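You operate a simulated robot arm through the tools that you are given. There is no shell and no other tool.

You are at the controls of a simulated two-armed robot. One attempt, no reset.

Task
Roll a 4 mm waist into the cylinder with the purple top and put it in the blue tray.
Fine: the roller lever ends at back; the other cylinder stays.

It is judged by the outcome, as a careful person would: the job done as asked, and still so three seconds after it is handed in. It fails if anything else is knocked over, pushed out of place, dropped, spilled or broken.

Robot
Two 7-joint arms with two-finger grippers on one trunk that stands fixed in place. Base frame: the origin is at the foot of the trunk, x ahead of it, y to its left, z up. Units: m, rad, N and s.
The left shoulder is at [0.07, 0.139, 1.205], the right one opposite. With the tool pointing down near the work surface each hand reaches from about 0.28 to 0.74 m from the base axis, measured 20 degrees to its own side. Payload 3.43 kg a hand.
The TCP of each hand is the grasp point between the finger pads, 0.03 m short of the fingertips. In the tool frame z runs along the fingers and y along their closing line. Largest opening 0.104 m; the body of the gripper starts 0.057 m behind the TCP.
Orientation is told as [roll, pitch, yaw] about the base's x, y, z axes, in that order, counted from this pose: with the fingers straight down and closing along the base's y, the tool's x points along the base's -x, its y along +y and its z along -z.

Tools
- The arms move only by the tool servo_tool. It takes "left_commands", "right_commands" or both (then of equal length, played together; a hand with none holds still); each is a list of rows, each an object (a shift or turn left out is 0, a gripper value left out holds the last) with "dp": the shift along the tool's x, y, z in units of 200 mm (1.0 is 200 mm), a list of three; "rotation": the turn, a rotation vector about the tool's x, y, z in units of 60 degrees (1.0 is 60 degrees), a list of three; "hand": the opening, from 0 (shut) to 1 (fully open). In form: [{"dp": [dx, dy, dz], "rotation": [wx, wy, wz], "hand": hand}, ...]. A call has 1 to 20 rows; each row is the pose to reach, as a shift and turn from the pose commanded when the call began, along the tool's axes at that moment. A call with a number of a shift or a turn outside -1 to 1 is refused whole. Each row takes 0.2 s and may step no farther than 0.05 m and 0.15 rad from the row before; otherwise, or with a gripper value out of range, the whole call is refused. Where a pose cannot be reached the arm comes as near as it can. A force on the tool above 40 N (or 10 N above the force at the start of the call, whichever is more), or a blocked arm, ends the call early, and 0.2 s more pass. The fingers move at their own pace (about 0.045 m/s each) and stop on an object; they squeeze with about 22 N. The grip force told is the motor's: it shows also when the fingers shut on nothing. Time passes only in rows, and 0.2 s behind the last, so rows that repeat a pose let the fingers close. The reply holds the time, the measured pose of the TCP, the force on the tool along the base axes, the opening and the grip force, in the units named above and with some noise, with the torque about the TCP (base axes, N m) and any sound that the robot's microphone picked up.
- Cameras (640 x 400 px; columns grow to the right, rows downward): "scene" is now at [0.1101, 0.0524, 1.4128]; the picture's right is [0.67, -0.74, 0.00], its down [-0.56, -0.50, -0.66] and it looks along [0.49, 0.44, -0.75] (base axes); focal length 324 px, centre (320, 200). "left" rides on the left gripper at [0.067, -0.018, -0.09] in its tool frame; the picture's right is [0.25, 0.97, 0.00], its down [-0.73, 0.19, -0.66] and it looks along [-0.64, 0.17, 0.75] (tool axes); focal length 218 px, centre (320, 200). "right" rides on the right gripper at [0.067, 0.018, -0.09] in its tool frame; the picture's right is [-0.25, 0.97, 0.00], its down [-0.73, -0.19, -0.66] and it looks along [-0.64, -0.17, 0.75] (tool axes); focal length 218 px, centre (320, 200).
- capture(camera): a new picture of that camera. No time passes.
- lift_body(by): slides the trunk up (or, below 0, down) by that many m; the arms and the scene camera ride with it, the base frame stays. It gives what a move gives, with no picture.
- aim_head(pan, tilt): turns the head with the scene camera to pan (to the left, within 1.501 rad either way) and tilt (down, from -0.506 to 1.204), counted from straight ahead of the robot. It gives what a move gives.
- probe_pixels(camera, pixels): for up to 12 pixels [column, row] of the newest picture of that camera ("zoom" is the newest enlarged one), the place [x, y, z] in the base frame of the surface seen there, good to about 0.002 m. No time passes.
- close_up(camera, box): a new picture of the part [left, top, right, bottom] of that camera's present view, enlarged. No time passes.
- job_done(): hands the job in; it is judged then, once.

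Leave the grippers open and the arms clear of the work at the hand-in unless told otherwise.

The tools are called as a command line: name --argument value ..., lists and objects as JSON in quotes. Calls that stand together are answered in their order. servo_tool: Moves the arms, as the interface text tells. Its arguments: {"type":"object","properties":{"left_commands":{"type":"array"},"right_commands":{"type":"array"}},"required":[]} The other tools are called the same way: lift_body (by) slides the trunk up or down; aim_head (pan, tilt) turns the head that bears the scene camera; capture (camera) takes a picture; probe_pixels (camera, pixels) gives the place of the surface under pixels of a picture; close_up (camera, box) takes an enlarged picture of a part of a camera's view; job_done () hands the job in.

At the start:

```text
time_s: 0.0
left_position: [0.325, 0.3513, 1.1412]
left_tool_rot: [-0.002, 0.001, 0.001]
left_force: [-0.1, -0.4, 0.0]
left_wrist_torque: [0.03, -0.03, -0.02]
left_gripper_width: 0.1038
left_grip_force: 0.1
right_position: [0.3075, 0.0076, 1.0828]
right_tool_rot: [0.002, -0.001, 0.001]
right_force: [-0.7, -0.4, -0.1]
right_wrist_torque: [0.02, 0.03, -0.01]
right_gripper_width: 0.104
right_grip_force: 0.0
trunk travel left (down, up): [-0.7, 0.24]
head pan, tilt: [0.733, 0.846]
```

scene: 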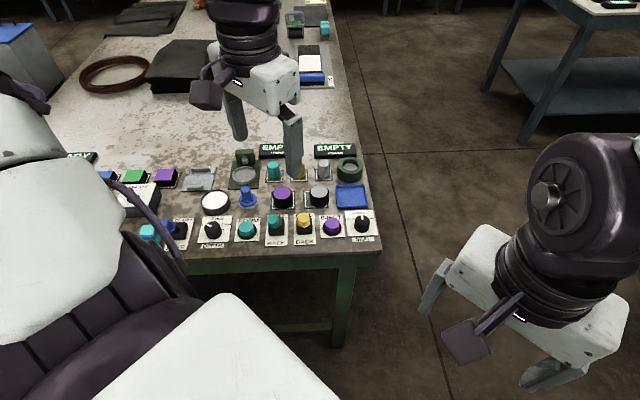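
right: 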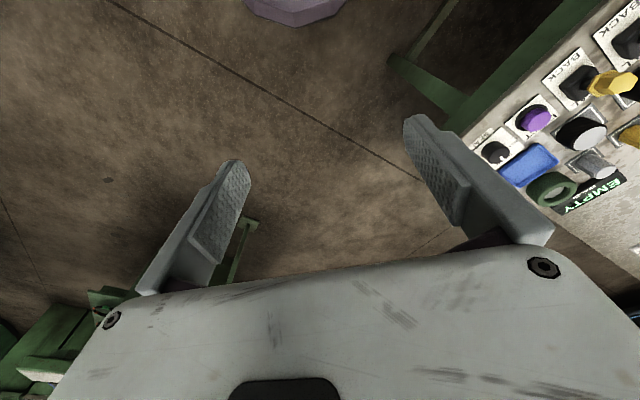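
left: 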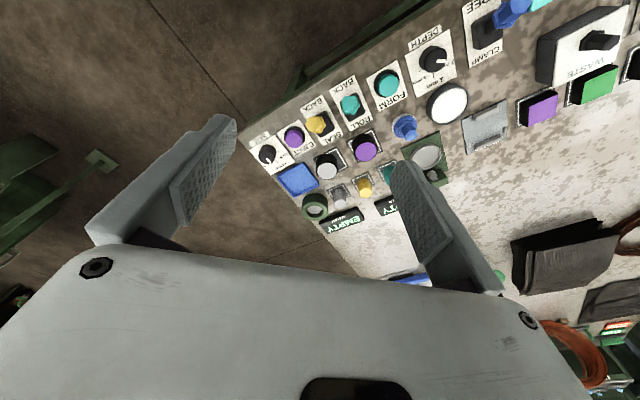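

The bench shows a crowd of small controls, two cylinders (purple top and white top) and a blue tray at about (350,196). I'll take enlarged pictures to read the labels.

close_up --camera "scene" --box '[190, 130, 390, 255]'

close_up --camera "left" --box '[230, 0, 550, 200]'

close_up --camera "left" --box '[240, 80, 400, 180]'

close_up --camera "scene" --box '[40, 130, 240, 255]'

```text
3.20 times, centred on (290, 192) of scene
```

zoom: 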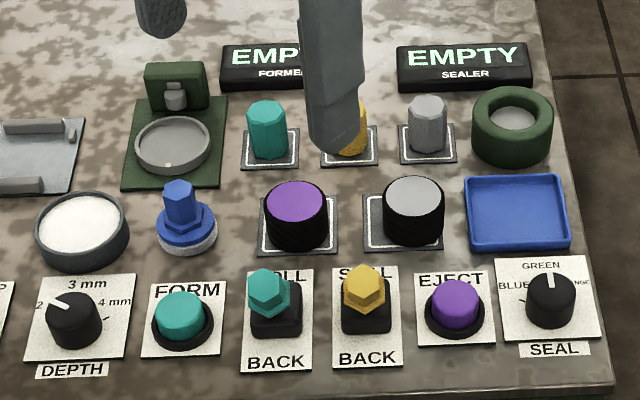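

```text
2.00 times, centred on (390, 100) of left
```

zoom: 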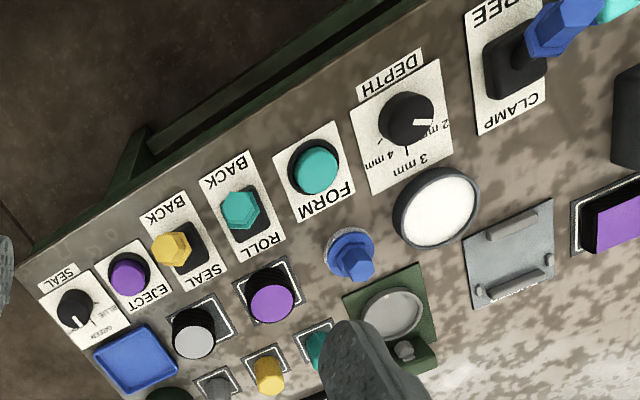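

```text
4.00 times, centred on (320, 130) of left
```

zoom: 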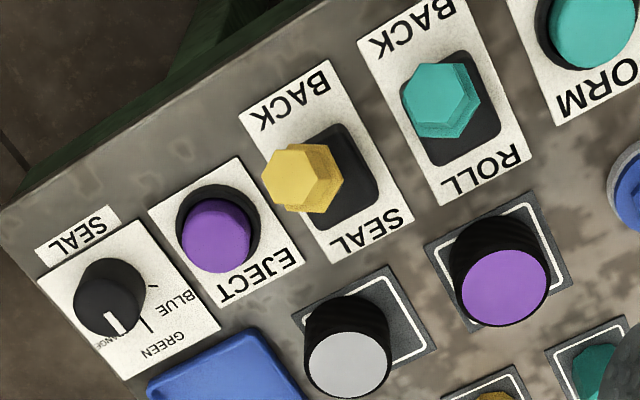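

```text
3.20 times, centred on (140, 192) of scene
```

zoom: 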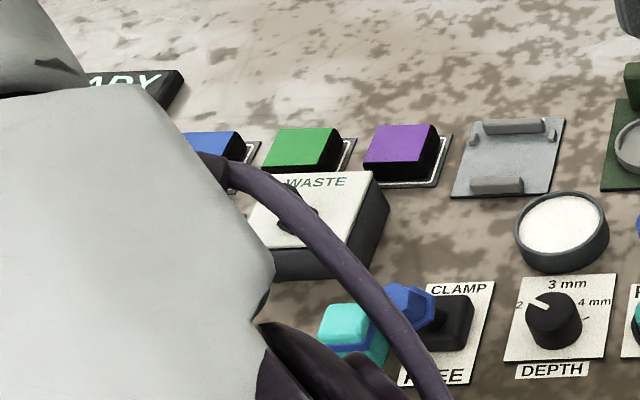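

I see a DEPTH dial (2/3/4 mm), a teal FORM button, a teal ROLL/BACK lever and a "FORMER" display, next to separate SEAL controls. I'll probe positions of the main parts.

capture --camera "scene"

probe_pixels --camera "scene" --pixels '[[283, 192], [319, 190], [350, 194], [243, 174], [212, 228], [246, 227], [275, 221], [248, 190], [215, 202], [350, 168], [274, 167], [270, 245]]'

```text
taken
```

scene: 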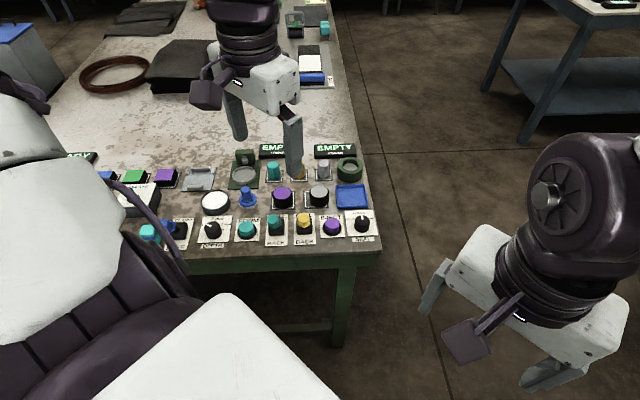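

```text
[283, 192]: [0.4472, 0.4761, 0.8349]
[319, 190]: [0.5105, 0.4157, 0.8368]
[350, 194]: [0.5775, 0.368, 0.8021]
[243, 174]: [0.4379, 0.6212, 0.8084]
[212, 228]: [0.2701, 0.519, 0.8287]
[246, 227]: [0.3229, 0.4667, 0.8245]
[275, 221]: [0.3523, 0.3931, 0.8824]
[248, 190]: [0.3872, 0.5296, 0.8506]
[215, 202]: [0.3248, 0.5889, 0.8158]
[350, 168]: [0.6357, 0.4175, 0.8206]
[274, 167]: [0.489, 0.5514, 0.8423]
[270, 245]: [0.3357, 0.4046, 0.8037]
```

The bench top is at z≈0.80 and its rows run at about −45° to base x. The left hand blocks the view, so I'll bring it back and up and yaw it 45° so that it lines up with the bench.

servo_tool --left_commands '[{"dp": [0.09, -0.02, -0.05], "rotation": [0, 0, -0.125]}, {"dp": [0.18, -0.04, -0.1], "rotation": [0, 0, -0.25]}, {"dp": [0.27, -0.06, -0.15], "rotation": [0, 0, -0.375]}, {"dp": [0.36, -0.08, -0.2], "rotation": [0, 0, -0.5]}, {"dp": [0.45, -0.09, -0.25], "rotation": [0, 0, -0.625]}, {"dp": [0.525, -0.1, -0.3], "rotation": [0, 0, -0.75]}, {"dp": [0.525, -0.1, -0.3], "rotation": [0, 0, -0.75]}]'

capture --camera "scene"

capture --camera "left"

```text
time_s: 1.6
left_position: [0.1884, 0.3883, 1.175]
left_tool_rot: [0.001, -0.001, 0.674]
left_force: [0.7, 0.0, 0.0]
left_wrist_torque: [0.03, 0.02, 0.0]
left_gripper_width: 0.104
left_grip_force: 0.1
left hand out of reach, approached as far as the arm can: row 3, 4, 5, 6, 7
right_position: [0.31, 0.0056, 1.0828]
right_tool_rot: [0.002, 0.003, 0.0]
right_force: [0.3, -0.5, -0.8]
right_wrist_torque: [0.03, 0.03, 0.0]
right_gripper_width: 0.1039
right_grip_force: 0.1
trunk travel left (down, up): [-0.7, 0.24]
head pan, tilt: [0.733, 0.846]
```

```text
taken
```

scene: 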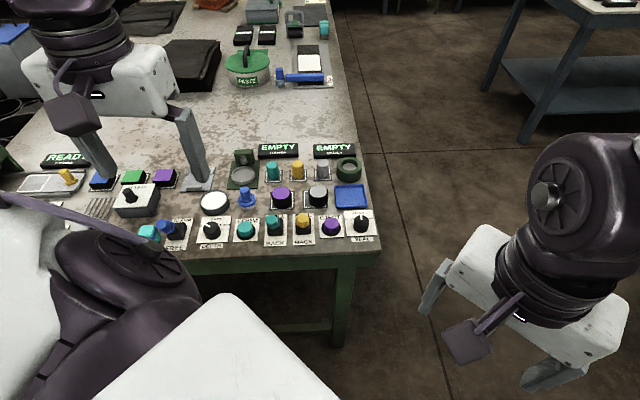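

```text
taken
```

left: 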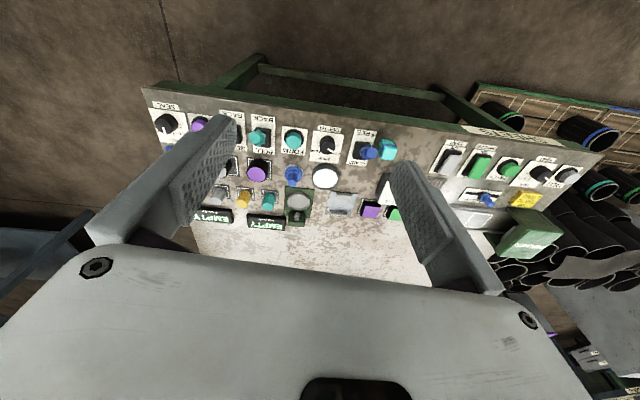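

The view is clearer now. I'll enlarge the former area and the left part of the bench, which has another machine with a READY display.

close_up --camera "scene" --box '[190, 130, 390, 255]'

close_up --camera "scene" --box '[225, 135, 305, 185]'

close_up --camera "scene" --box '[10, 140, 220, 270]'

close_up --camera "left" --box '[140, 90, 420, 265]'

close_up --camera "left" --box '[400, 90, 640, 240]'

close_up --camera "scene" --box '[200, 0, 360, 100]'

```text
3.20 times, centred on (290, 192) of scene
```

zoom: 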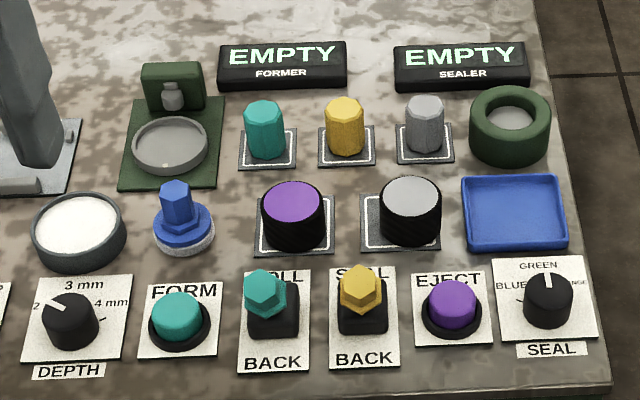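

```text
8.00 times, centred on (265, 160) of scene
```

zoom: 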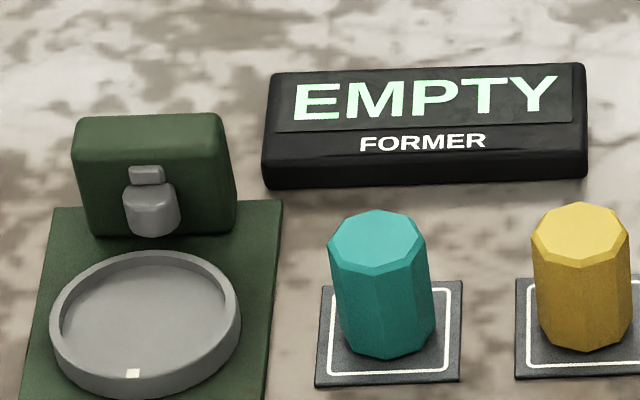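

```text
3.05 times, centred on (115, 205) of scene
```

zoom: 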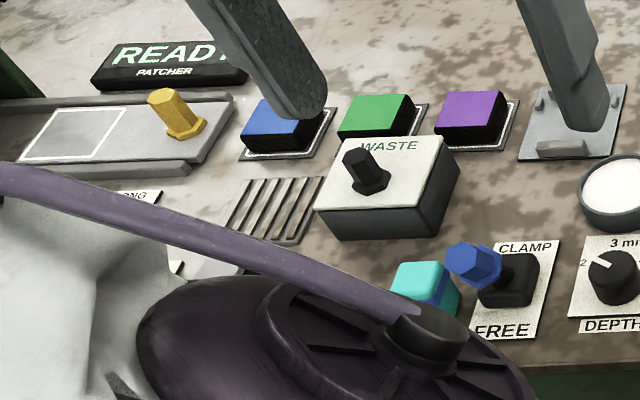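

```text
2.29 times, centred on (280, 178) of left
```

zoom: 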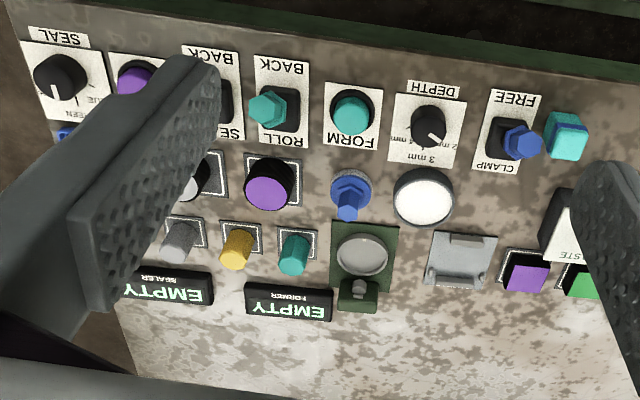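

```text
2.67 times, centred on (520, 165) of left
```

zoom: 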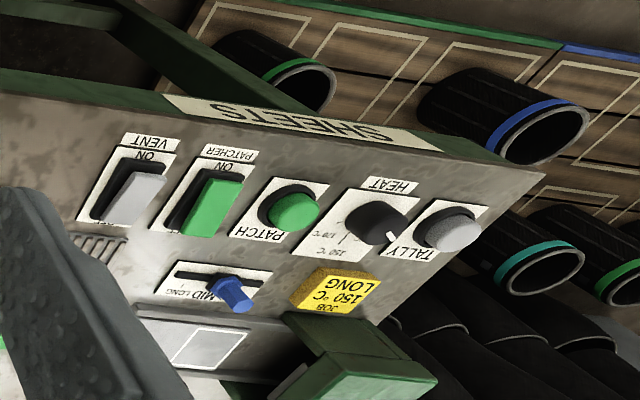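

```text
4.00 times, centred on (280, 50) of scene
```

zoom: 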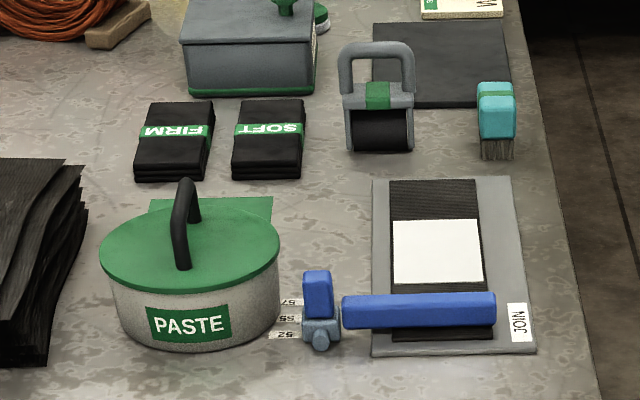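

I'll look closely at the former, the levers, and the cylinders, then probe them.

close_up --camera "scene" --box '[230, 180, 310, 250]'

probe_pixels --camera "zoom" --pixels '[[320, 20], [400, 130], [430, 80], [430, 55], [430, 130], [300, 320], [330, 520], [330, 350], [330, 430], [130, 360], [590, 310], [600, 450]]'

close_up --camera "scene" --box '[225, 145, 265, 195]'

```text
5.71 times, centred on (270, 215) of scene
```

zoom: 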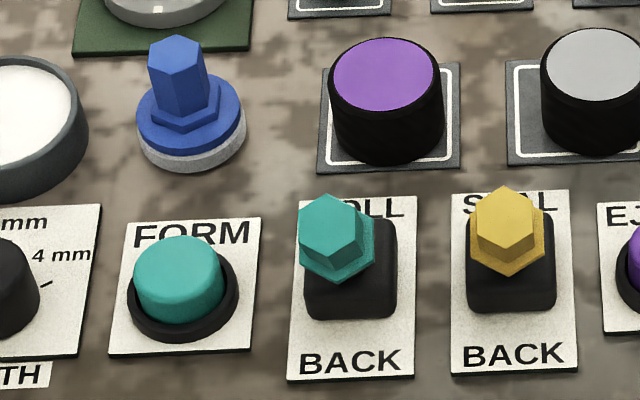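

```text
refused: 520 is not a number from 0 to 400
```

```text
8.00 times, centred on (245, 170) of scene
```

zoom: 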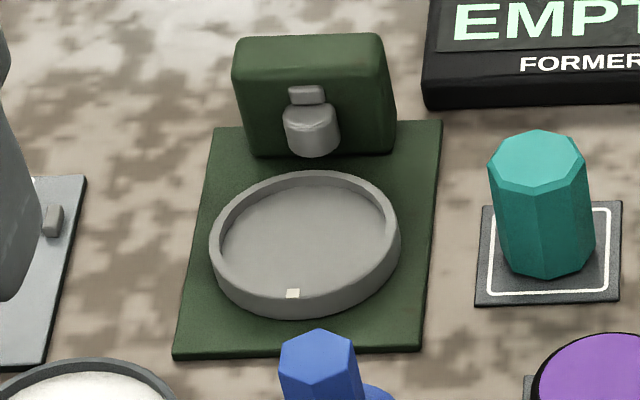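

Probing the former cup rim, roller block and the mark in this enlarged picture.

probe_pixels --camera "zoom" --pixels '[[213, 240], [397, 240], [305, 175], [300, 303], [305, 230], [313, 60], [312, 130], [240, 240], [375, 240], [310, 195], [295, 292], [537, 150]]'

close_up --camera "scene" --box '[230, 180, 310, 230]'

probe_pixels --camera "zoom" --pixels '[[420, 85], [360, 85], [478, 85], [420, 35], [420, 145], [360, 210], [580, 210], [250, 35], [250, 80], [250, 200], [360, 340], [560, 340]]'

close_up --camera "scene" --box '[190, 205, 310, 255]'

probe_pixels --camera "zoom" --pixels '[[300, 105], [290, 140], [408, 80], [430, 140], [465, 90], [440, 210], [420, 210], [117, 118], [90, 100], [118, 150], [75, 190], [180, 190]]'

```text
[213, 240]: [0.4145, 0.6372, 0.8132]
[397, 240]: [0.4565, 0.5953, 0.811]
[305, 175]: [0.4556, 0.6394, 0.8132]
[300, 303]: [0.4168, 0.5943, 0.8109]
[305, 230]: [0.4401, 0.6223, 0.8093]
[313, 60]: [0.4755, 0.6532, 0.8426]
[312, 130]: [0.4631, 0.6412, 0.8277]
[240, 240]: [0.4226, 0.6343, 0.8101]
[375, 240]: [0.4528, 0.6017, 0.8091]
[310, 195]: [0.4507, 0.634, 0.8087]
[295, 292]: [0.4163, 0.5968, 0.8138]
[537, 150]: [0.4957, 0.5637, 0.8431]
```

```text
8.00 times, centred on (270, 205) of scene
```

zoom: 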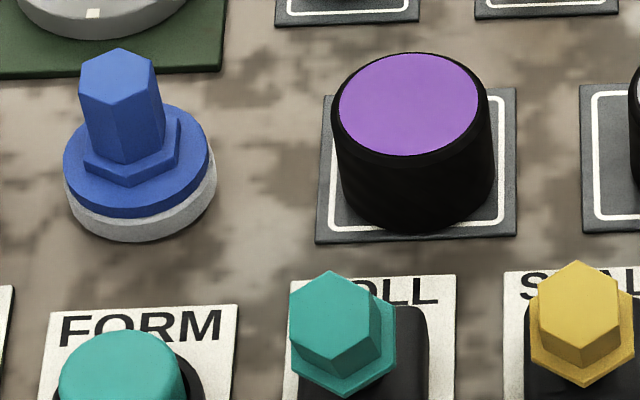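

```text
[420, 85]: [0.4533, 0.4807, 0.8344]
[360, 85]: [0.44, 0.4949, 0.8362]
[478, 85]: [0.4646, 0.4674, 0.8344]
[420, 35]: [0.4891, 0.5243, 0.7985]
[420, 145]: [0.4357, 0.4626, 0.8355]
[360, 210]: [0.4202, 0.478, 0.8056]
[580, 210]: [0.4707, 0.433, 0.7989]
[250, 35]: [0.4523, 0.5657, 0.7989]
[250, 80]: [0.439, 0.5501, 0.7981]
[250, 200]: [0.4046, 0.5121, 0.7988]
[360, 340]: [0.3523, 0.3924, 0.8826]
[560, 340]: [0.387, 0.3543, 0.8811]
```

```text
5.33 times, centred on (250, 230) of scene
```

zoom: 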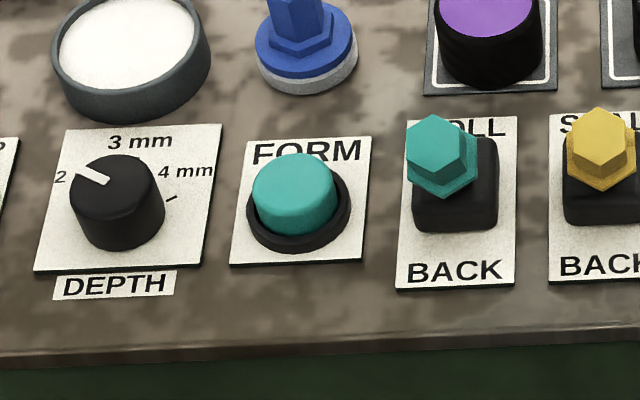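

```text
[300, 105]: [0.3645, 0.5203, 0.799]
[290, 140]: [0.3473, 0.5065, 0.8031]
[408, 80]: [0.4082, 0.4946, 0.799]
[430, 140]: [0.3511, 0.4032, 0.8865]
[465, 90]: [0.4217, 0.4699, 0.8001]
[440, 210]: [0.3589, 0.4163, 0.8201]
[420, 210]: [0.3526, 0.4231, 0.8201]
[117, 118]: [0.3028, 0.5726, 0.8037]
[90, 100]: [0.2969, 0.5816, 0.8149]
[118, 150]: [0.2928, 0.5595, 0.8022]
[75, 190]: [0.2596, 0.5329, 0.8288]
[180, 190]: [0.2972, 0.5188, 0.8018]
```

Former cup centre ≈(0.436,0.617), purple cylinder centre ≈(0.445,0.476) and top z≈0.835. Now I'll measure the DEPTH dial and the ROLL lever more exactly.

close_up --camera "scene" --box '[192, 210, 240, 240]'

probe_pixels --camera "zoom" --pixels '[[240, 90], [160, 90], [100, 130], [330, 120], [235, 210], [150, 150], [230, 60], [400, 150], [240, 250], [60, 290], [390, 290], [500, 130]]'

close_up --camera "scene" --box '[256, 205, 320, 250]'

probe_pixels --camera "zoom" --pixels '[[100, 100], [210, 100], [80, 360], [220, 360], [150, 90], [195, 200], [120, 215], [150, 210], [195, 130], [150, 150], [130, 60], [120, 90]]'

```text
13.33 times, centred on (216, 225) of scene
```

zoom: 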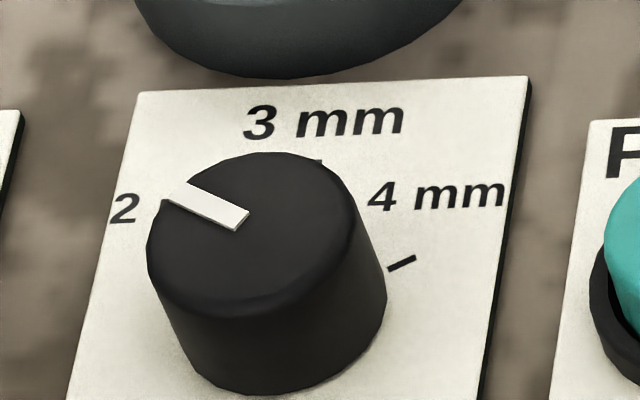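

```text
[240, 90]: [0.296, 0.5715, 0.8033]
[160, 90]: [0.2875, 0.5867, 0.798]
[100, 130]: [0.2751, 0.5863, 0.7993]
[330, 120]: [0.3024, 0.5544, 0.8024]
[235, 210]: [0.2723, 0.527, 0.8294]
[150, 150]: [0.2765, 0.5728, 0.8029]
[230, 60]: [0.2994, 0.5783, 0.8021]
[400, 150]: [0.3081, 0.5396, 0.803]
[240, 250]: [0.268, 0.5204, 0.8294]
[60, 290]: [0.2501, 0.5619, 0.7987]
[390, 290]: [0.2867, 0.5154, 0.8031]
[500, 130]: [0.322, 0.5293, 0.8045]
```

```text
8.89 times, centred on (288, 228) of scene
```

zoom: 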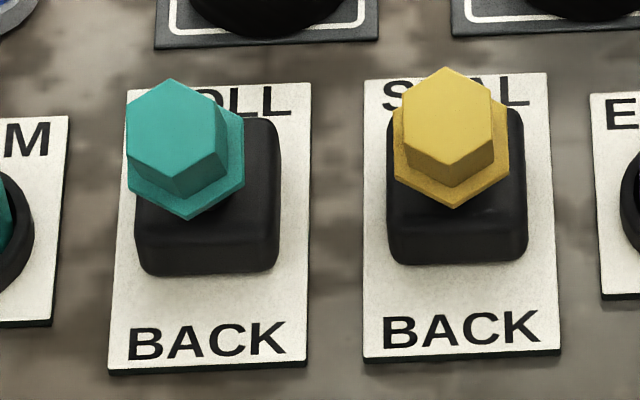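

```text
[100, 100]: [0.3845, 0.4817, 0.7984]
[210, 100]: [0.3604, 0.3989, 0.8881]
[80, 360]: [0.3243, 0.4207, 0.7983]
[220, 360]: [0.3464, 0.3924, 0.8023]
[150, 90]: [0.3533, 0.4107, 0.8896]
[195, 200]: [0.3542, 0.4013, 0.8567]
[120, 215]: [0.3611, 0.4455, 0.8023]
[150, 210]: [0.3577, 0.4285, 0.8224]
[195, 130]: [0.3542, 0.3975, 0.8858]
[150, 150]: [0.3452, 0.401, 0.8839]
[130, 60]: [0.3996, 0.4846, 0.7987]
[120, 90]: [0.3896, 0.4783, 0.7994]
```

Both levers lean toward BACK (knob n≈0.535 vs pivot n≈0.57), so the ROLL lever starts at back. I'll get the dial pointer and tick positions, the lever box, and plate corners.

close_up --camera "scene" --box '[192, 210, 240, 240]'

probe_pixels --camera "zoom" --pixels '[[402, 263], [319, 161], [178, 195], [240, 218], [155, 235], [350, 200], [260, 157], [240, 308], [145, 97], [522, 82], [215, 207], [375, 285]]'

close_up --camera "scene" --box '[256, 205, 320, 250]'

probe_pixels --camera "zoom" --pixels '[[305, 90], [300, 360], [115, 365], [272, 125], [272, 205], [142, 212], [210, 225], [127, 115], [180, 85], [222, 150], [175, 165], [172, 128]]'

```text
13.33 times, centred on (216, 225) of scene
```

zoom: 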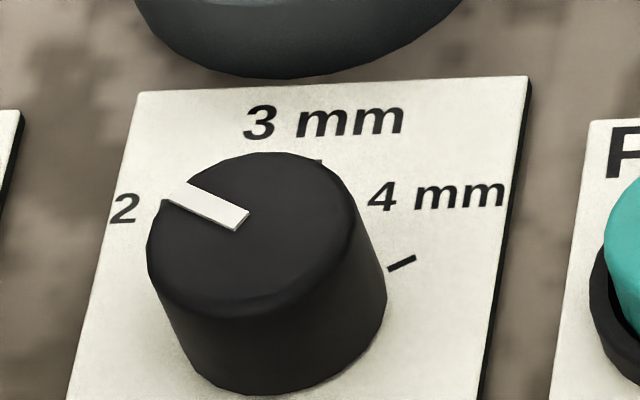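

```text
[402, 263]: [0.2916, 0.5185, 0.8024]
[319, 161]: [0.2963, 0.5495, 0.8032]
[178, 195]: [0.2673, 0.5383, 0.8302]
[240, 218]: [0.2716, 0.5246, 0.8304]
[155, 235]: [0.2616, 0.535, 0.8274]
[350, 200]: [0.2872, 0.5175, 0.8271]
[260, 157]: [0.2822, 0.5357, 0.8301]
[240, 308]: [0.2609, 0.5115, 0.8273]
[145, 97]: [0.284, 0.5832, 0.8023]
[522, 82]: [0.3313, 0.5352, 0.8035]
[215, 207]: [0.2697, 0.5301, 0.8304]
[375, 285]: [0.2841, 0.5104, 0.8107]
```

```text
8.89 times, centred on (288, 228) of scene
```

zoom: 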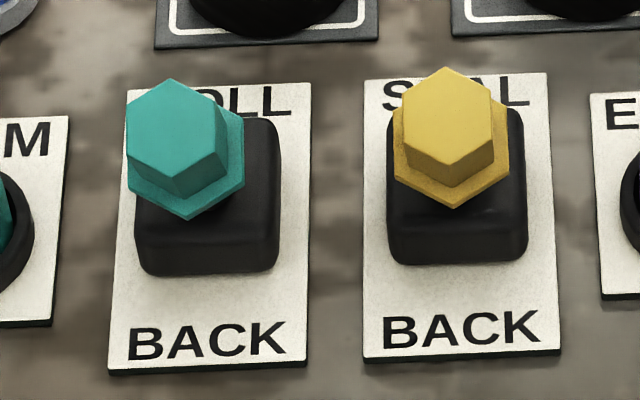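

```text
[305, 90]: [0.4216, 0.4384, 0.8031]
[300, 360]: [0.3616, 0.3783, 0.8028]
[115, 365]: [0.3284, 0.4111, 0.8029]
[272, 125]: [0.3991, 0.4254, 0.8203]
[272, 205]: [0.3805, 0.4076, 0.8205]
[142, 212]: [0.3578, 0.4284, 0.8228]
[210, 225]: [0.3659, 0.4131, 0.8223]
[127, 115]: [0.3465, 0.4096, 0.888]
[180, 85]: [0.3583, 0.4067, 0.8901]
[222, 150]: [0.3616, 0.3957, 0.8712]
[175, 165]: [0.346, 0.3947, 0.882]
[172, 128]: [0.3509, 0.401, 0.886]
```

Dial centre ≈(0.2715,0.5236), Ø≈0.032, top z≈0.829. The pointer is at 2 mm, 60° anticlockwise of the 3 mm tick, and 4 mm is 60° clockwise of it, so I need a 120° clockwise turn. First I'll move the left hand to a point high above the dial.

servo_tool --left_commands '[{"dp": [-0.144, 0.083, 0.126]}, {"dp": [-0.288, 0.166, 0.252]}, {"dp": [-0.431, 0.25, 0.378]}, {"dp": [-0.575, 0.333, 0.503]}, {"dp": [-0.719, 0.416, 0.629]}, {"dp": [-0.863, 0.499, 0.755]}, {"dp": [-0.863, 0.499, 0.755]}]'

capture --camera "left"

```text
time_s: 3.2
left_position: [0.2584, 0.5725, 1.0249]
left_tool_rot: [0.0, 0.0, 0.673]
left_force: [-0.1, 0.1, -0.1]
left_wrist_torque: [0.0, -0.02, 0.01]
left_gripper_width: 0.1039
left_grip_force: 0.0
right_position: [0.3078, 0.007, 1.084]
right_tool_rot: [0.002, 0.001, 0.001]
right_force: [-1.0, -0.6, 0.6]
right_wrist_torque: [0.02, -0.02, -0.05]
right_gripper_width: 0.104
right_grip_force: 0.2
trunk travel left (down, up): [-0.7, 0.24]
head pan, tilt: [0.733, 0.846]
```

```text
taken
```

left: 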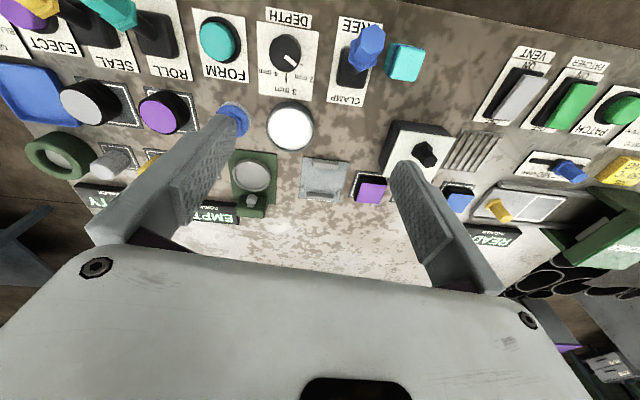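

The hand moved relative to its actual pose, as expected. Now I'll lower it to z≈0.92 above the dial while yawing left toward 105°, to test that the wrist can reach that.

servo_tool --left_commands '[{"dp": [0.013, -0.029, 0.065], "rotation": [0, 0, -0.12]}, {"dp": [0.026, -0.057, 0.13], "rotation": [0, 0, -0.24]}, {"dp": [0.04, -0.086, 0.195], "rotation": [0, 0, -0.36]}, {"dp": [0.053, -0.115, 0.26], "rotation": [0, 0, -0.48]}, {"dp": [0.066, -0.143, 0.325], "rotation": [0, 0, -0.6]}, {"dp": [0.08, -0.172, 0.39], "rotation": [0, 0, -0.72]}, {"dp": [0.093, -0.2, 0.455], "rotation": [0, 0, -0.84]}, {"dp": [0.106, -0.229, 0.52], "rotation": [0, 0, -0.96]}, {"dp": [0.106, -0.229, 0.52], "rotation": [0, 0, -0.96]}]'

capture --camera "left"

```text
time_s: 5.2
left_position: [0.2398, 0.6443, 0.877]
left_tool_rot: [0.033, -0.002, 1.676]
left_force: [8.5, -0.1, 5.6]
left_wrist_torque: [0.01, 0.63, 0.04]
left_gripper_width: 0.1041
left_grip_force: 0.1
left hand out of reach, approached as far as the arm can: row 5, 6, 7, 8, 9
right_position: [0.3058, 0.0087, 1.0832]
right_tool_rot: [0.0, -0.002, 0.001]
right_force: [-0.3, 1.5, 0.7]
right_wrist_torque: [-0.05, -0.02, 0.0]
right_gripper_width: 0.1039
right_grip_force: 0.1
trunk travel left (down, up): [-0.7, 0.24]
head pan, tilt: [0.733, 0.846]
```

```text
taken
```

left: 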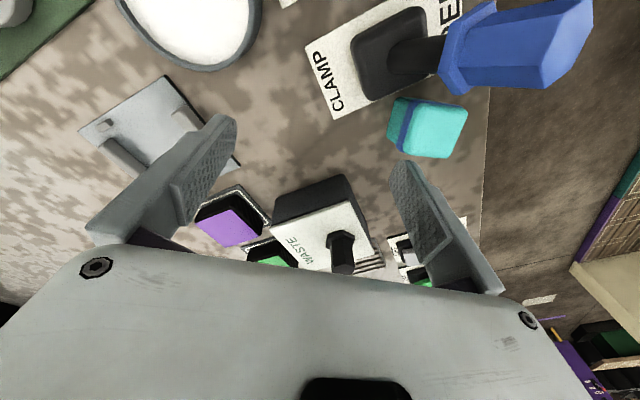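

The arm ran out of reach at that yaw, drifted, and feels about 8 N. I need to see what it touches before going on.

capture --camera "scene"

close_up --camera "scene" --box '[60, 120, 260, 270]'

capture --camera "right"

```text
taken
```

scene: 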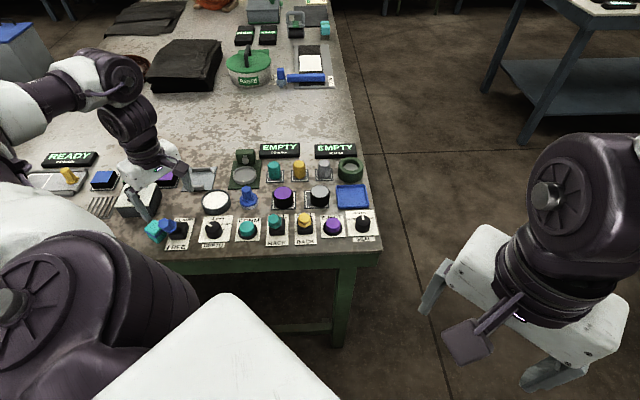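

```text
2.67 times, centred on (160, 195) of scene
```

zoom: 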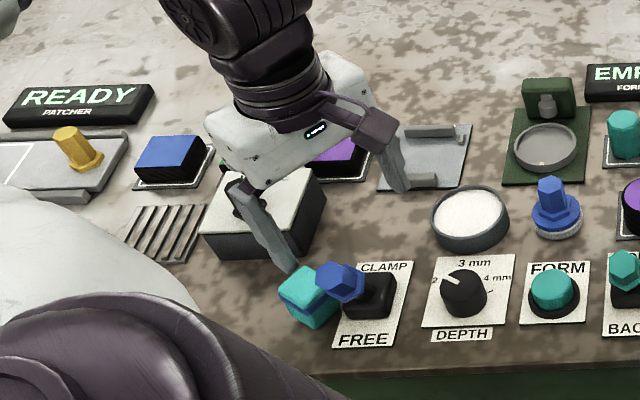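

```text
taken
```

right: 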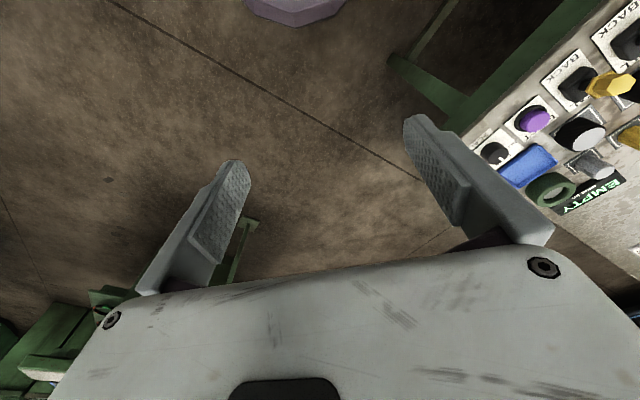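

The near finger is close to the black knob on the WASTE box. I'll lift straight up, away from contact.

servo_tool --left_commands '[{"dp": [0, 0, -0.1]}, {"dp": [0, 0, -0.25]}, {"dp": [0, 0, -0.45]}, {"dp": [0, 0, -0.6]}, {"dp": [0, 0, -0.6]}]'

capture --camera "scene"

close_up --camera "scene" --box '[60, 120, 260, 270]'

```text
time_s: 6.4
left_position: [0.2897, 0.6591, 1.0305]
left_tool_rot: [-0.008, 0.007, 1.677]
left_force: [-1.7, -1.8, -6.0]
left_wrist_torque: [0.13, -0.12, -0.06]
left_gripper_width: 0.1041
left_grip_force: 0.1
left hand out of reach, approached as far as the arm can: row 1, 2, 3, 4, 5
right_position: [0.305, 0.0044, 1.0846]
right_tool_rot: [0.005, -0.004, 0.001]
right_force: [-2.4, -1.1, -0.4]
right_wrist_torque: [0.12, -0.08, 0.01]
right_gripper_width: 0.1039
right_grip_force: 0.1
trunk travel left (down, up): [-0.7, 0.24]
head pan, tilt: [0.733, 0.846]
```

```text
taken
```

scene: 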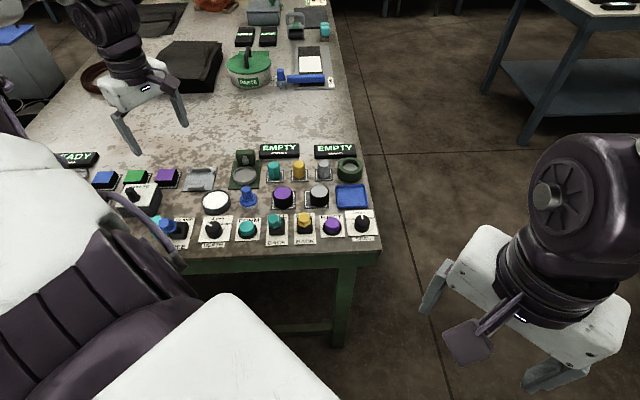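

```text
2.67 times, centred on (160, 195) of scene
```

zoom: 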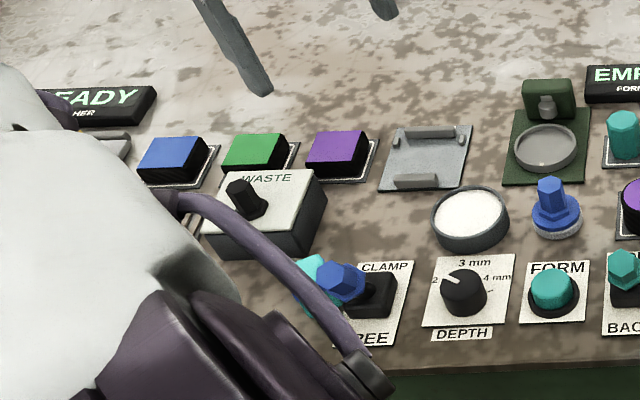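

Nothing appears displaced: the boxes, WASTE knob and clamp lever are unchanged. I'll turn back to a comfortable yaw at height, near the dial.

servo_tool --left_commands '[{"dp": [0.11, 0.026, 0], "rotation": [0, 0, 0.13]}, {"dp": [0.22, 0.052, 0], "rotation": [0, 0, 0.26]}, {"dp": [0.33, 0.078, 0], "rotation": [0, 0, 0.39]}, {"dp": [0.44, 0.104, 0], "rotation": [0, 0, 0.52]}, {"dp": [0.55, 0.13, 0], "rotation": [0, 0, 0.65]}, {"dp": [0.66, 0.156, 0], "rotation": [0, 0, 0.78]}, {"dp": [0.785, 0.185, 0], "rotation": [0, 0, 0.9]}, {"dp": [0.785, 0.185, 0], "rotation": [0, 0, 0.9]}]'

capture --camera "scene"

```text
time_s: 8.2
left_position: [0.2718, 0.503, 1.0281]
left_tool_rot: [0.002, -0.001, 0.735]
left_force: [-0.6, 0.4, -0.6]
left_wrist_torque: [0.0, 0.03, -0.04]
left_gripper_width: 0.104
left_grip_force: 0.1
right_position: [0.3079, 0.0081, 1.0833]
right_tool_rot: [0.0, 0.0, 0.0]
right_force: [0.6, 0.0, 0.3]
right_wrist_torque: [0.02, 0.0, 0.0]
right_gripper_width: 0.1039
right_grip_force: 0.1
trunk travel left (down, up): [-0.7, 0.24]
head pan, tilt: [0.733, 0.846]
```

```text
taken
```

scene: 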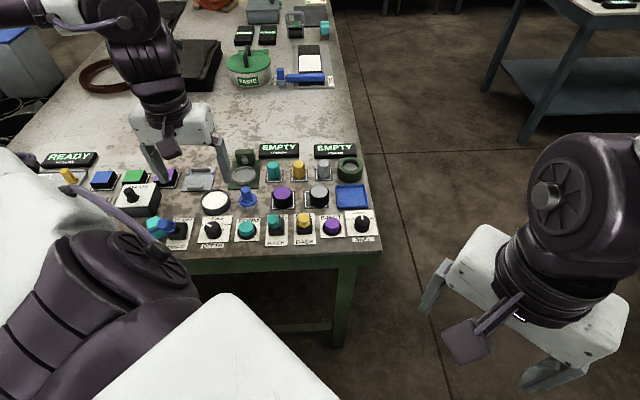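

Clean and in reach. Now straight above the dial at z≈0.93 with the fingers half closed.

servo_tool --left_commands '[{"dp": [-0.02, 0.02, 0.15], "hand": 0.55}, {"dp": [-0.045, 0.05, 0.3], "hand": 0.55}, {"dp": [-0.069, 0.077, 0.48], "hand": 0.55}, {"dp": [-0.069, 0.077, 0.48], "hand": 0.55}]'

capture --camera "left"

close_up --camera "scene" --box '[150, 140, 270, 250]'

```text
time_s: 9.2
left_position: [0.2703, 0.5228, 0.9315]
left_tool_rot: [-0.001, 0.001, 0.736]
left_force: [0.6, 0.3, 1.0]
left_wrist_torque: [0.02, -0.01, 0.0]
left_gripper_width: 0.0573
left_grip_force: 0.2
right_position: [0.3075, 0.0083, 1.0826]
right_tool_rot: [0.002, 0.001, 0.001]
right_force: [0.9, -0.6, 0.7]
right_wrist_torque: [0.01, 0.0, -0.01]
right_gripper_width: 0.1039
right_grip_force: 0.1
trunk travel left (down, up): [-0.7, 0.24]
head pan, tilt: [0.733, 0.846]
```

```text
taken
```

left: 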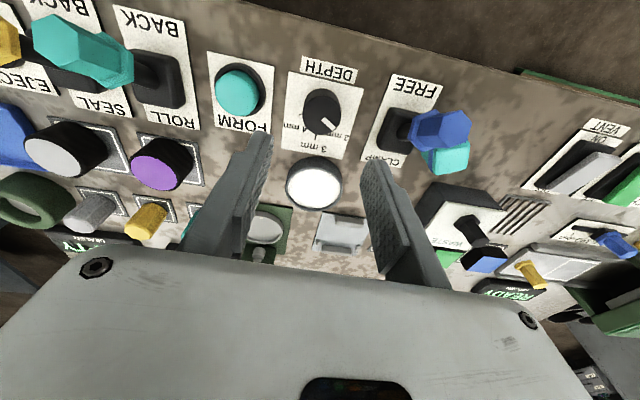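

```text
3.64 times, centred on (210, 195) of scene
```

zoom: 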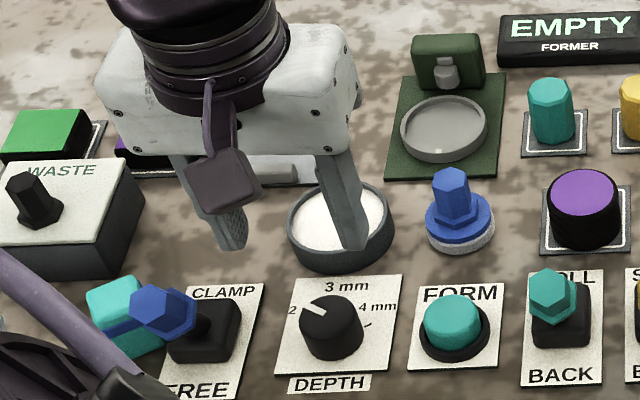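

I'll test how far the wrist can turn clockwise here in free air, starting with about 59°.

servo_tool --left_commands '[{"rotation": [0, 0, 0.14]}, {"rotation": [0, 0, 0.28]}, {"rotation": [0, 0, 0.42]}, {"rotation": [0, 0, 0.56]}, {"rotation": [0, 0, 0.7]}, {"rotation": [0, 0, 0.84]}, {"rotation": [0, 0, 0.98]}, {"rotation": [0, 0, 0.98]}]'

servo_tool --left_commands '[{"rotation": [0, 0, 0.14]}, {"rotation": [0, 0, 0.28]}, {"rotation": [0, 0, 0.42]}, {"rotation": [0, 0, 0.56]}, {"rotation": [0, 0, 0.6]}]'

```text
time_s: 11.0
left_position: [0.27, 0.5242, 0.932]
left_tool_rot: [0.001, 0.001, -0.291]
left_force: [-0.8, 0.4, 0.2]
left_wrist_torque: [0.02, 0.0, 0.03]
left_gripper_width: 0.0572
left_grip_force: 0.3
right_position: [0.3077, 0.008, 1.0819]
right_tool_rot: [0.003, 0.0, 0.0]
right_force: [0.0, -0.5, -0.1]
right_wrist_torque: [-0.03, 0.0, -0.01]
right_gripper_width: 0.1039
right_grip_force: 0.0
trunk travel left (down, up): [-0.7, 0.24]
head pan, tilt: [0.733, 0.846]
```

```text
time_s: 12.2
left_position: [0.271, 0.5236, 0.9339]
left_tool_rot: [0.0, 0.0, -0.922]
left_force: [-0.5, 0.5, -0.2]
left_wrist_torque: [-0.03, 0.01, 0.0]
left_gripper_width: 0.0573
left_grip_force: 0.0
right_position: [0.3077, 0.0077, 1.0831]
right_tool_rot: [0.001, 0.001, 0.002]
right_force: [0.4, -0.5, -0.1]
right_wrist_torque: [0.02, -0.01, 0.01]
right_gripper_width: 0.1041
right_grip_force: 0.0
trunk travel left (down, up): [-0.7, 0.24]
head pan, tilt: [0.733, 0.846]
```

Negative yaw works well. I'll test further to about −1.4.

servo_tool --left_commands '[{"rotation": [0, 0, 0.14]}, {"rotation": [0, 0, 0.28]}, {"rotation": [0, 0, 0.42]}, {"rotation": [0, 0, 0.48]}]'

capture --camera "left"

capture --camera "scene"

```text
time_s: 13.2
left_position: [0.2694, 0.5232, 0.9317]
left_tool_rot: [-0.001, 0.0, -1.422]
left_force: [0.1, 0.1, -0.6]
left_wrist_torque: [-0.03, -0.02, -0.04]
left_gripper_width: 0.0571
left_grip_force: 0.1
right_position: [0.3073, 0.0071, 1.0832]
right_tool_rot: [0.002, 0.001, -0.001]
right_force: [-0.7, -0.7, 0.5]
right_wrist_torque: [0.0, 0.01, 0.01]
right_gripper_width: 0.1043
right_grip_force: 0.0
trunk travel left (down, up): [-0.7, 0.24]
head pan, tilt: [0.733, 0.846]
```

```text
taken
```

left: 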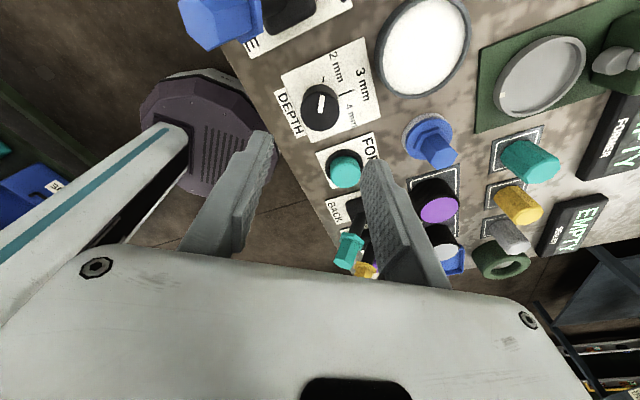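

```text
taken
```

scene: 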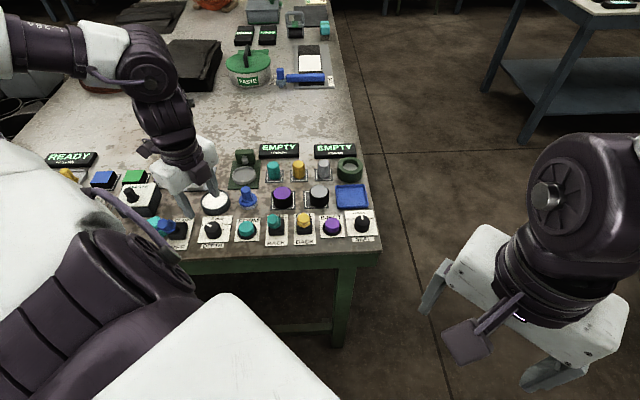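

The wrist has the range I need: grip at yaw +0.72 and turn to −1.37. From this angle the dial shows in the left camera at about (320,107), so I'll cross-check its position.

close_up --camera "left" --box '[270, 40, 390, 150]'

probe_pixels --camera "left" --pixels '[[320, 93], [313, 97], [319, 106], [311, 115], [330, 110], [305, 108]]'

```text
3.64 times, centred on (330, 95) of left
```

zoom: 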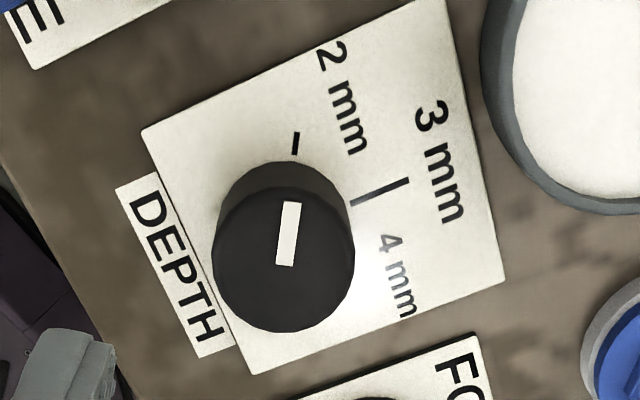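

```text
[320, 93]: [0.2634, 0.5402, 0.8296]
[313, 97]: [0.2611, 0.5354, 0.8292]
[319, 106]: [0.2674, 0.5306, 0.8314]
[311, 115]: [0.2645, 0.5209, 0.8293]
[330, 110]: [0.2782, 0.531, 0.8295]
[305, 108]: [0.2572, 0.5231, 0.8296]
```

Dial centre ≈(0.271,0.525), confirmed. I'll rotate back to yaw ≈+0.70.

servo_tool --left_commands '[{"rotation": [0, 0, -0.14]}, {"rotation": [0, 0, -0.28]}, {"rotation": [0, 0, -0.42]}, {"rotation": [0, 0, -0.56]}, {"rotation": [0, 0, -0.7]}, {"rotation": [0, 0, -0.84]}, {"rotation": [0, 0, -0.98]}]'

servo_tool --left_commands '[{"rotation": [0, 0, -0.14]}, {"rotation": [0, 0, -0.28]}, {"rotation": [0, 0, -0.42]}, {"rotation": [0, 0, -0.56]}, {"rotation": [0, 0, -0.7]}, {"rotation": [0, 0, -0.84]}, {"rotation": [0, 0, -0.98]}, {"rotation": [0, 0, -1.0]}, {"rotation": [0, 0, -1.0]}]'

```text
time_s: 14.8
left_position: [0.2712, 0.523, 0.9321]
left_tool_rot: [0.001, -0.001, -0.391]
left_force: [0.4, -0.3, 0.3]
left_wrist_torque: [-0.02, -0.01, 0.03]
left_gripper_width: 0.0572
left_grip_force: 0.0
right_position: [0.3073, 0.0075, 1.0818]
right_tool_rot: [0.002, -0.001, -0.001]
right_force: [0.2, 0.2, -0.2]
right_wrist_torque: [-0.01, 0.0, -0.01]
right_gripper_width: 0.1039
right_grip_force: 0.1
trunk travel left (down, up): [-0.7, 0.24]
head pan, tilt: [0.733, 0.846]
```

```text
time_s: 16.8
left_position: [0.2706, 0.5245, 0.9326]
left_tool_rot: [0.001, 0.0, 0.653]
left_force: [0.5, -0.1, -0.5]
left_wrist_torque: [0.02, -0.02, 0.03]
left_gripper_width: 0.0571
left_grip_force: 0.0
right_position: [0.3074, 0.0075, 1.0819]
right_tool_rot: [0.001, -0.001, 0.0]
right_force: [0.0, -0.8, 0.2]
right_wrist_torque: [0.01, 0.0, -0.01]
right_gripper_width: 0.1042
right_grip_force: 0.0
trunk travel left (down, up): [-0.7, 0.24]
head pan, tilt: [0.733, 0.846]
```

Yaw is 0.653. I'll descend to z≈0.842 (fingertips at ≈0.812) around the dial, then close.

servo_tool --left_commands '[{"dp": [0, 0, 0.15]}, {"dp": [0, 0, 0.3]}, {"dp": [0, 0, 0.45]}, {"dp": [0, 0, 0.45]}]'

close_up --camera "scene" --box '[170, 180, 260, 250]'

```text
time_s: 17.8
left_position: [0.2692, 0.5232, 0.8408]
left_tool_rot: [0.001, 0.0, 0.653]
left_force: [-0.2, 0.3, 0.1]
left_wrist_torque: [0.0, -0.03, 0.0]
left_gripper_width: 0.0576
left_grip_force: 0.1
right_position: [0.3067, 0.008, 1.0819]
right_tool_rot: [0.002, -0.002, 0.002]
right_force: [1.2, -0.7, -0.4]
right_wrist_torque: [0.01, -0.04, -0.01]
right_gripper_width: 0.104
right_grip_force: 0.0
trunk travel left (down, up): [-0.7, 0.24]
head pan, tilt: [0.733, 0.846]
```

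```text
5.71 times, centred on (215, 215) of scene
```

zoom: 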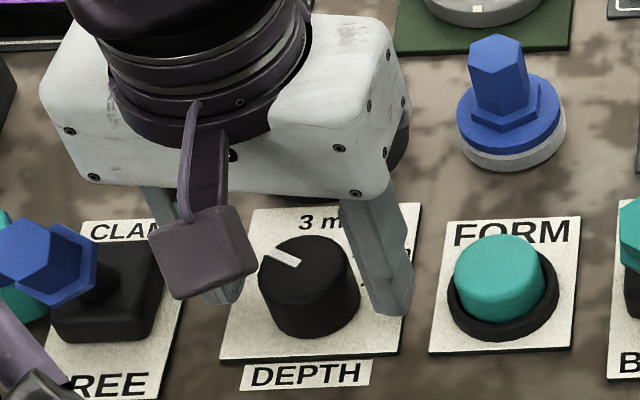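

The fingers straddle the dial. Closing on it.

servo_tool --left_commands '[{"hand": 0.25}, {"hand": 0.25}, {"hand": 0.25}]'

close_up --camera "scene" --box '[170, 180, 260, 250]'

```text
time_s: 18.6
left_position: [0.27, 0.5245, 0.8428]
left_tool_rot: [-0.001, 0.0, 0.654]
left_force: [-0.9, 0.2, -2.1]
left_wrist_torque: [0.2, 0.04, -0.01]
left_gripper_width: 0.0342
left_grip_force: 42.6
right_position: [0.3078, 0.0085, 1.0825]
right_tool_rot: [0.0, 0.0, 0.002]
right_force: [0.4, -0.6, 0.5]
right_wrist_torque: [0.02, 0.03, 0.01]
right_gripper_width: 0.1041
right_grip_force: 0.1
trunk travel left (down, up): [-0.7, 0.24]
head pan, tilt: [0.733, 0.846]
```

```text
5.71 times, centred on (215, 215) of scene
```

zoom: 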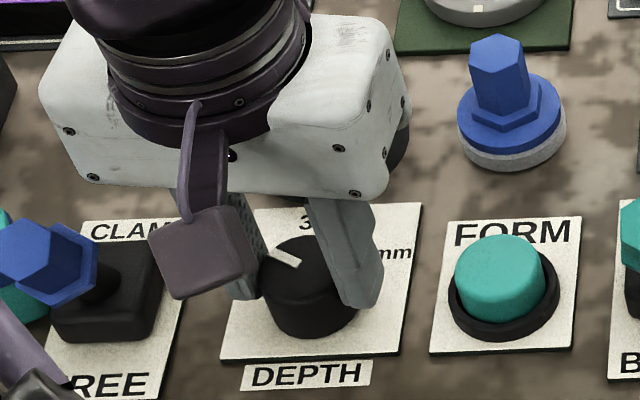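

Gripped at 0.034 m. I'll turn clockwise (base yaw decreasing, tool +z) by 60° first and watch the pointer.

servo_tool --left_commands '[{"rotation": [0, 0, 0.125]}, {"rotation": [0, 0, 0.25]}, {"rotation": [0, 0, 0.375]}, {"rotation": [0, 0, 0.5]}, {"rotation": [0, 0, 0.625]}, {"rotation": [0, 0, 0.75]}, {"rotation": [0, 0, 0.875]}, {"rotation": [0, 0, 1.0]}, {"rotation": [0, 0, 1.0]}]'

close_up --camera "scene" --box '[170, 180, 260, 250]'

capture --camera "left"

```text
time_s: 20.6
left_position: [0.2697, 0.5254, 0.8423]
left_tool_rot: [-0.003, -0.001, -0.398]
left_force: [-6.4, 7.6, -4.4]
left_wrist_torque: [0.34, 0.43, 0.0]
left_gripper_width: 0.034
left_grip_force: 45.3
right_position: [0.3082, 0.009, 1.0834]
right_tool_rot: [0.002, -0.002, 0.0]
right_force: [0.2, 0.1, 1.2]
right_wrist_torque: [-0.01, 0.0, 0.05]
right_gripper_width: 0.1039
right_grip_force: 0.0
trunk travel left (down, up): [-0.7, 0.24]
head pan, tilt: [0.733, 0.846]
```

```text
5.71 times, centred on (215, 215) of scene
```

zoom: 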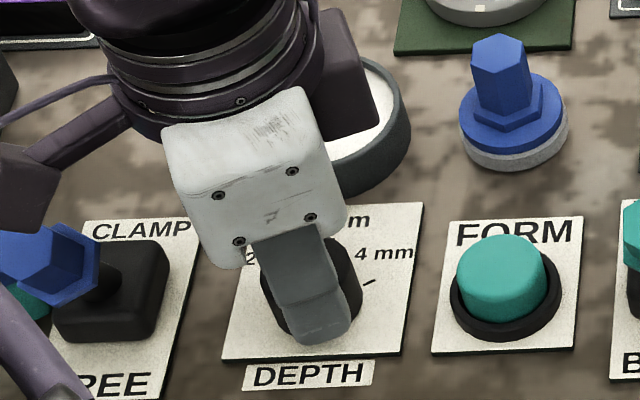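

```text
taken
```

left: 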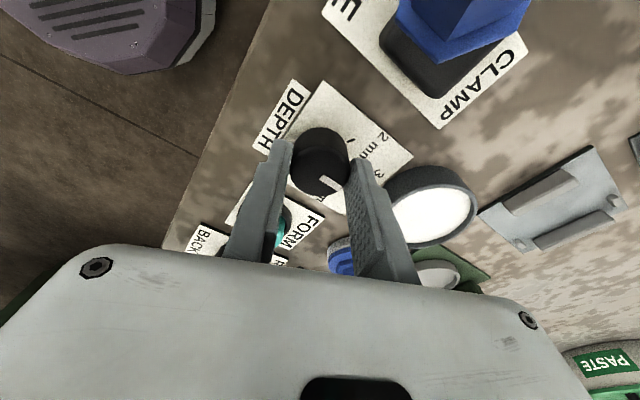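

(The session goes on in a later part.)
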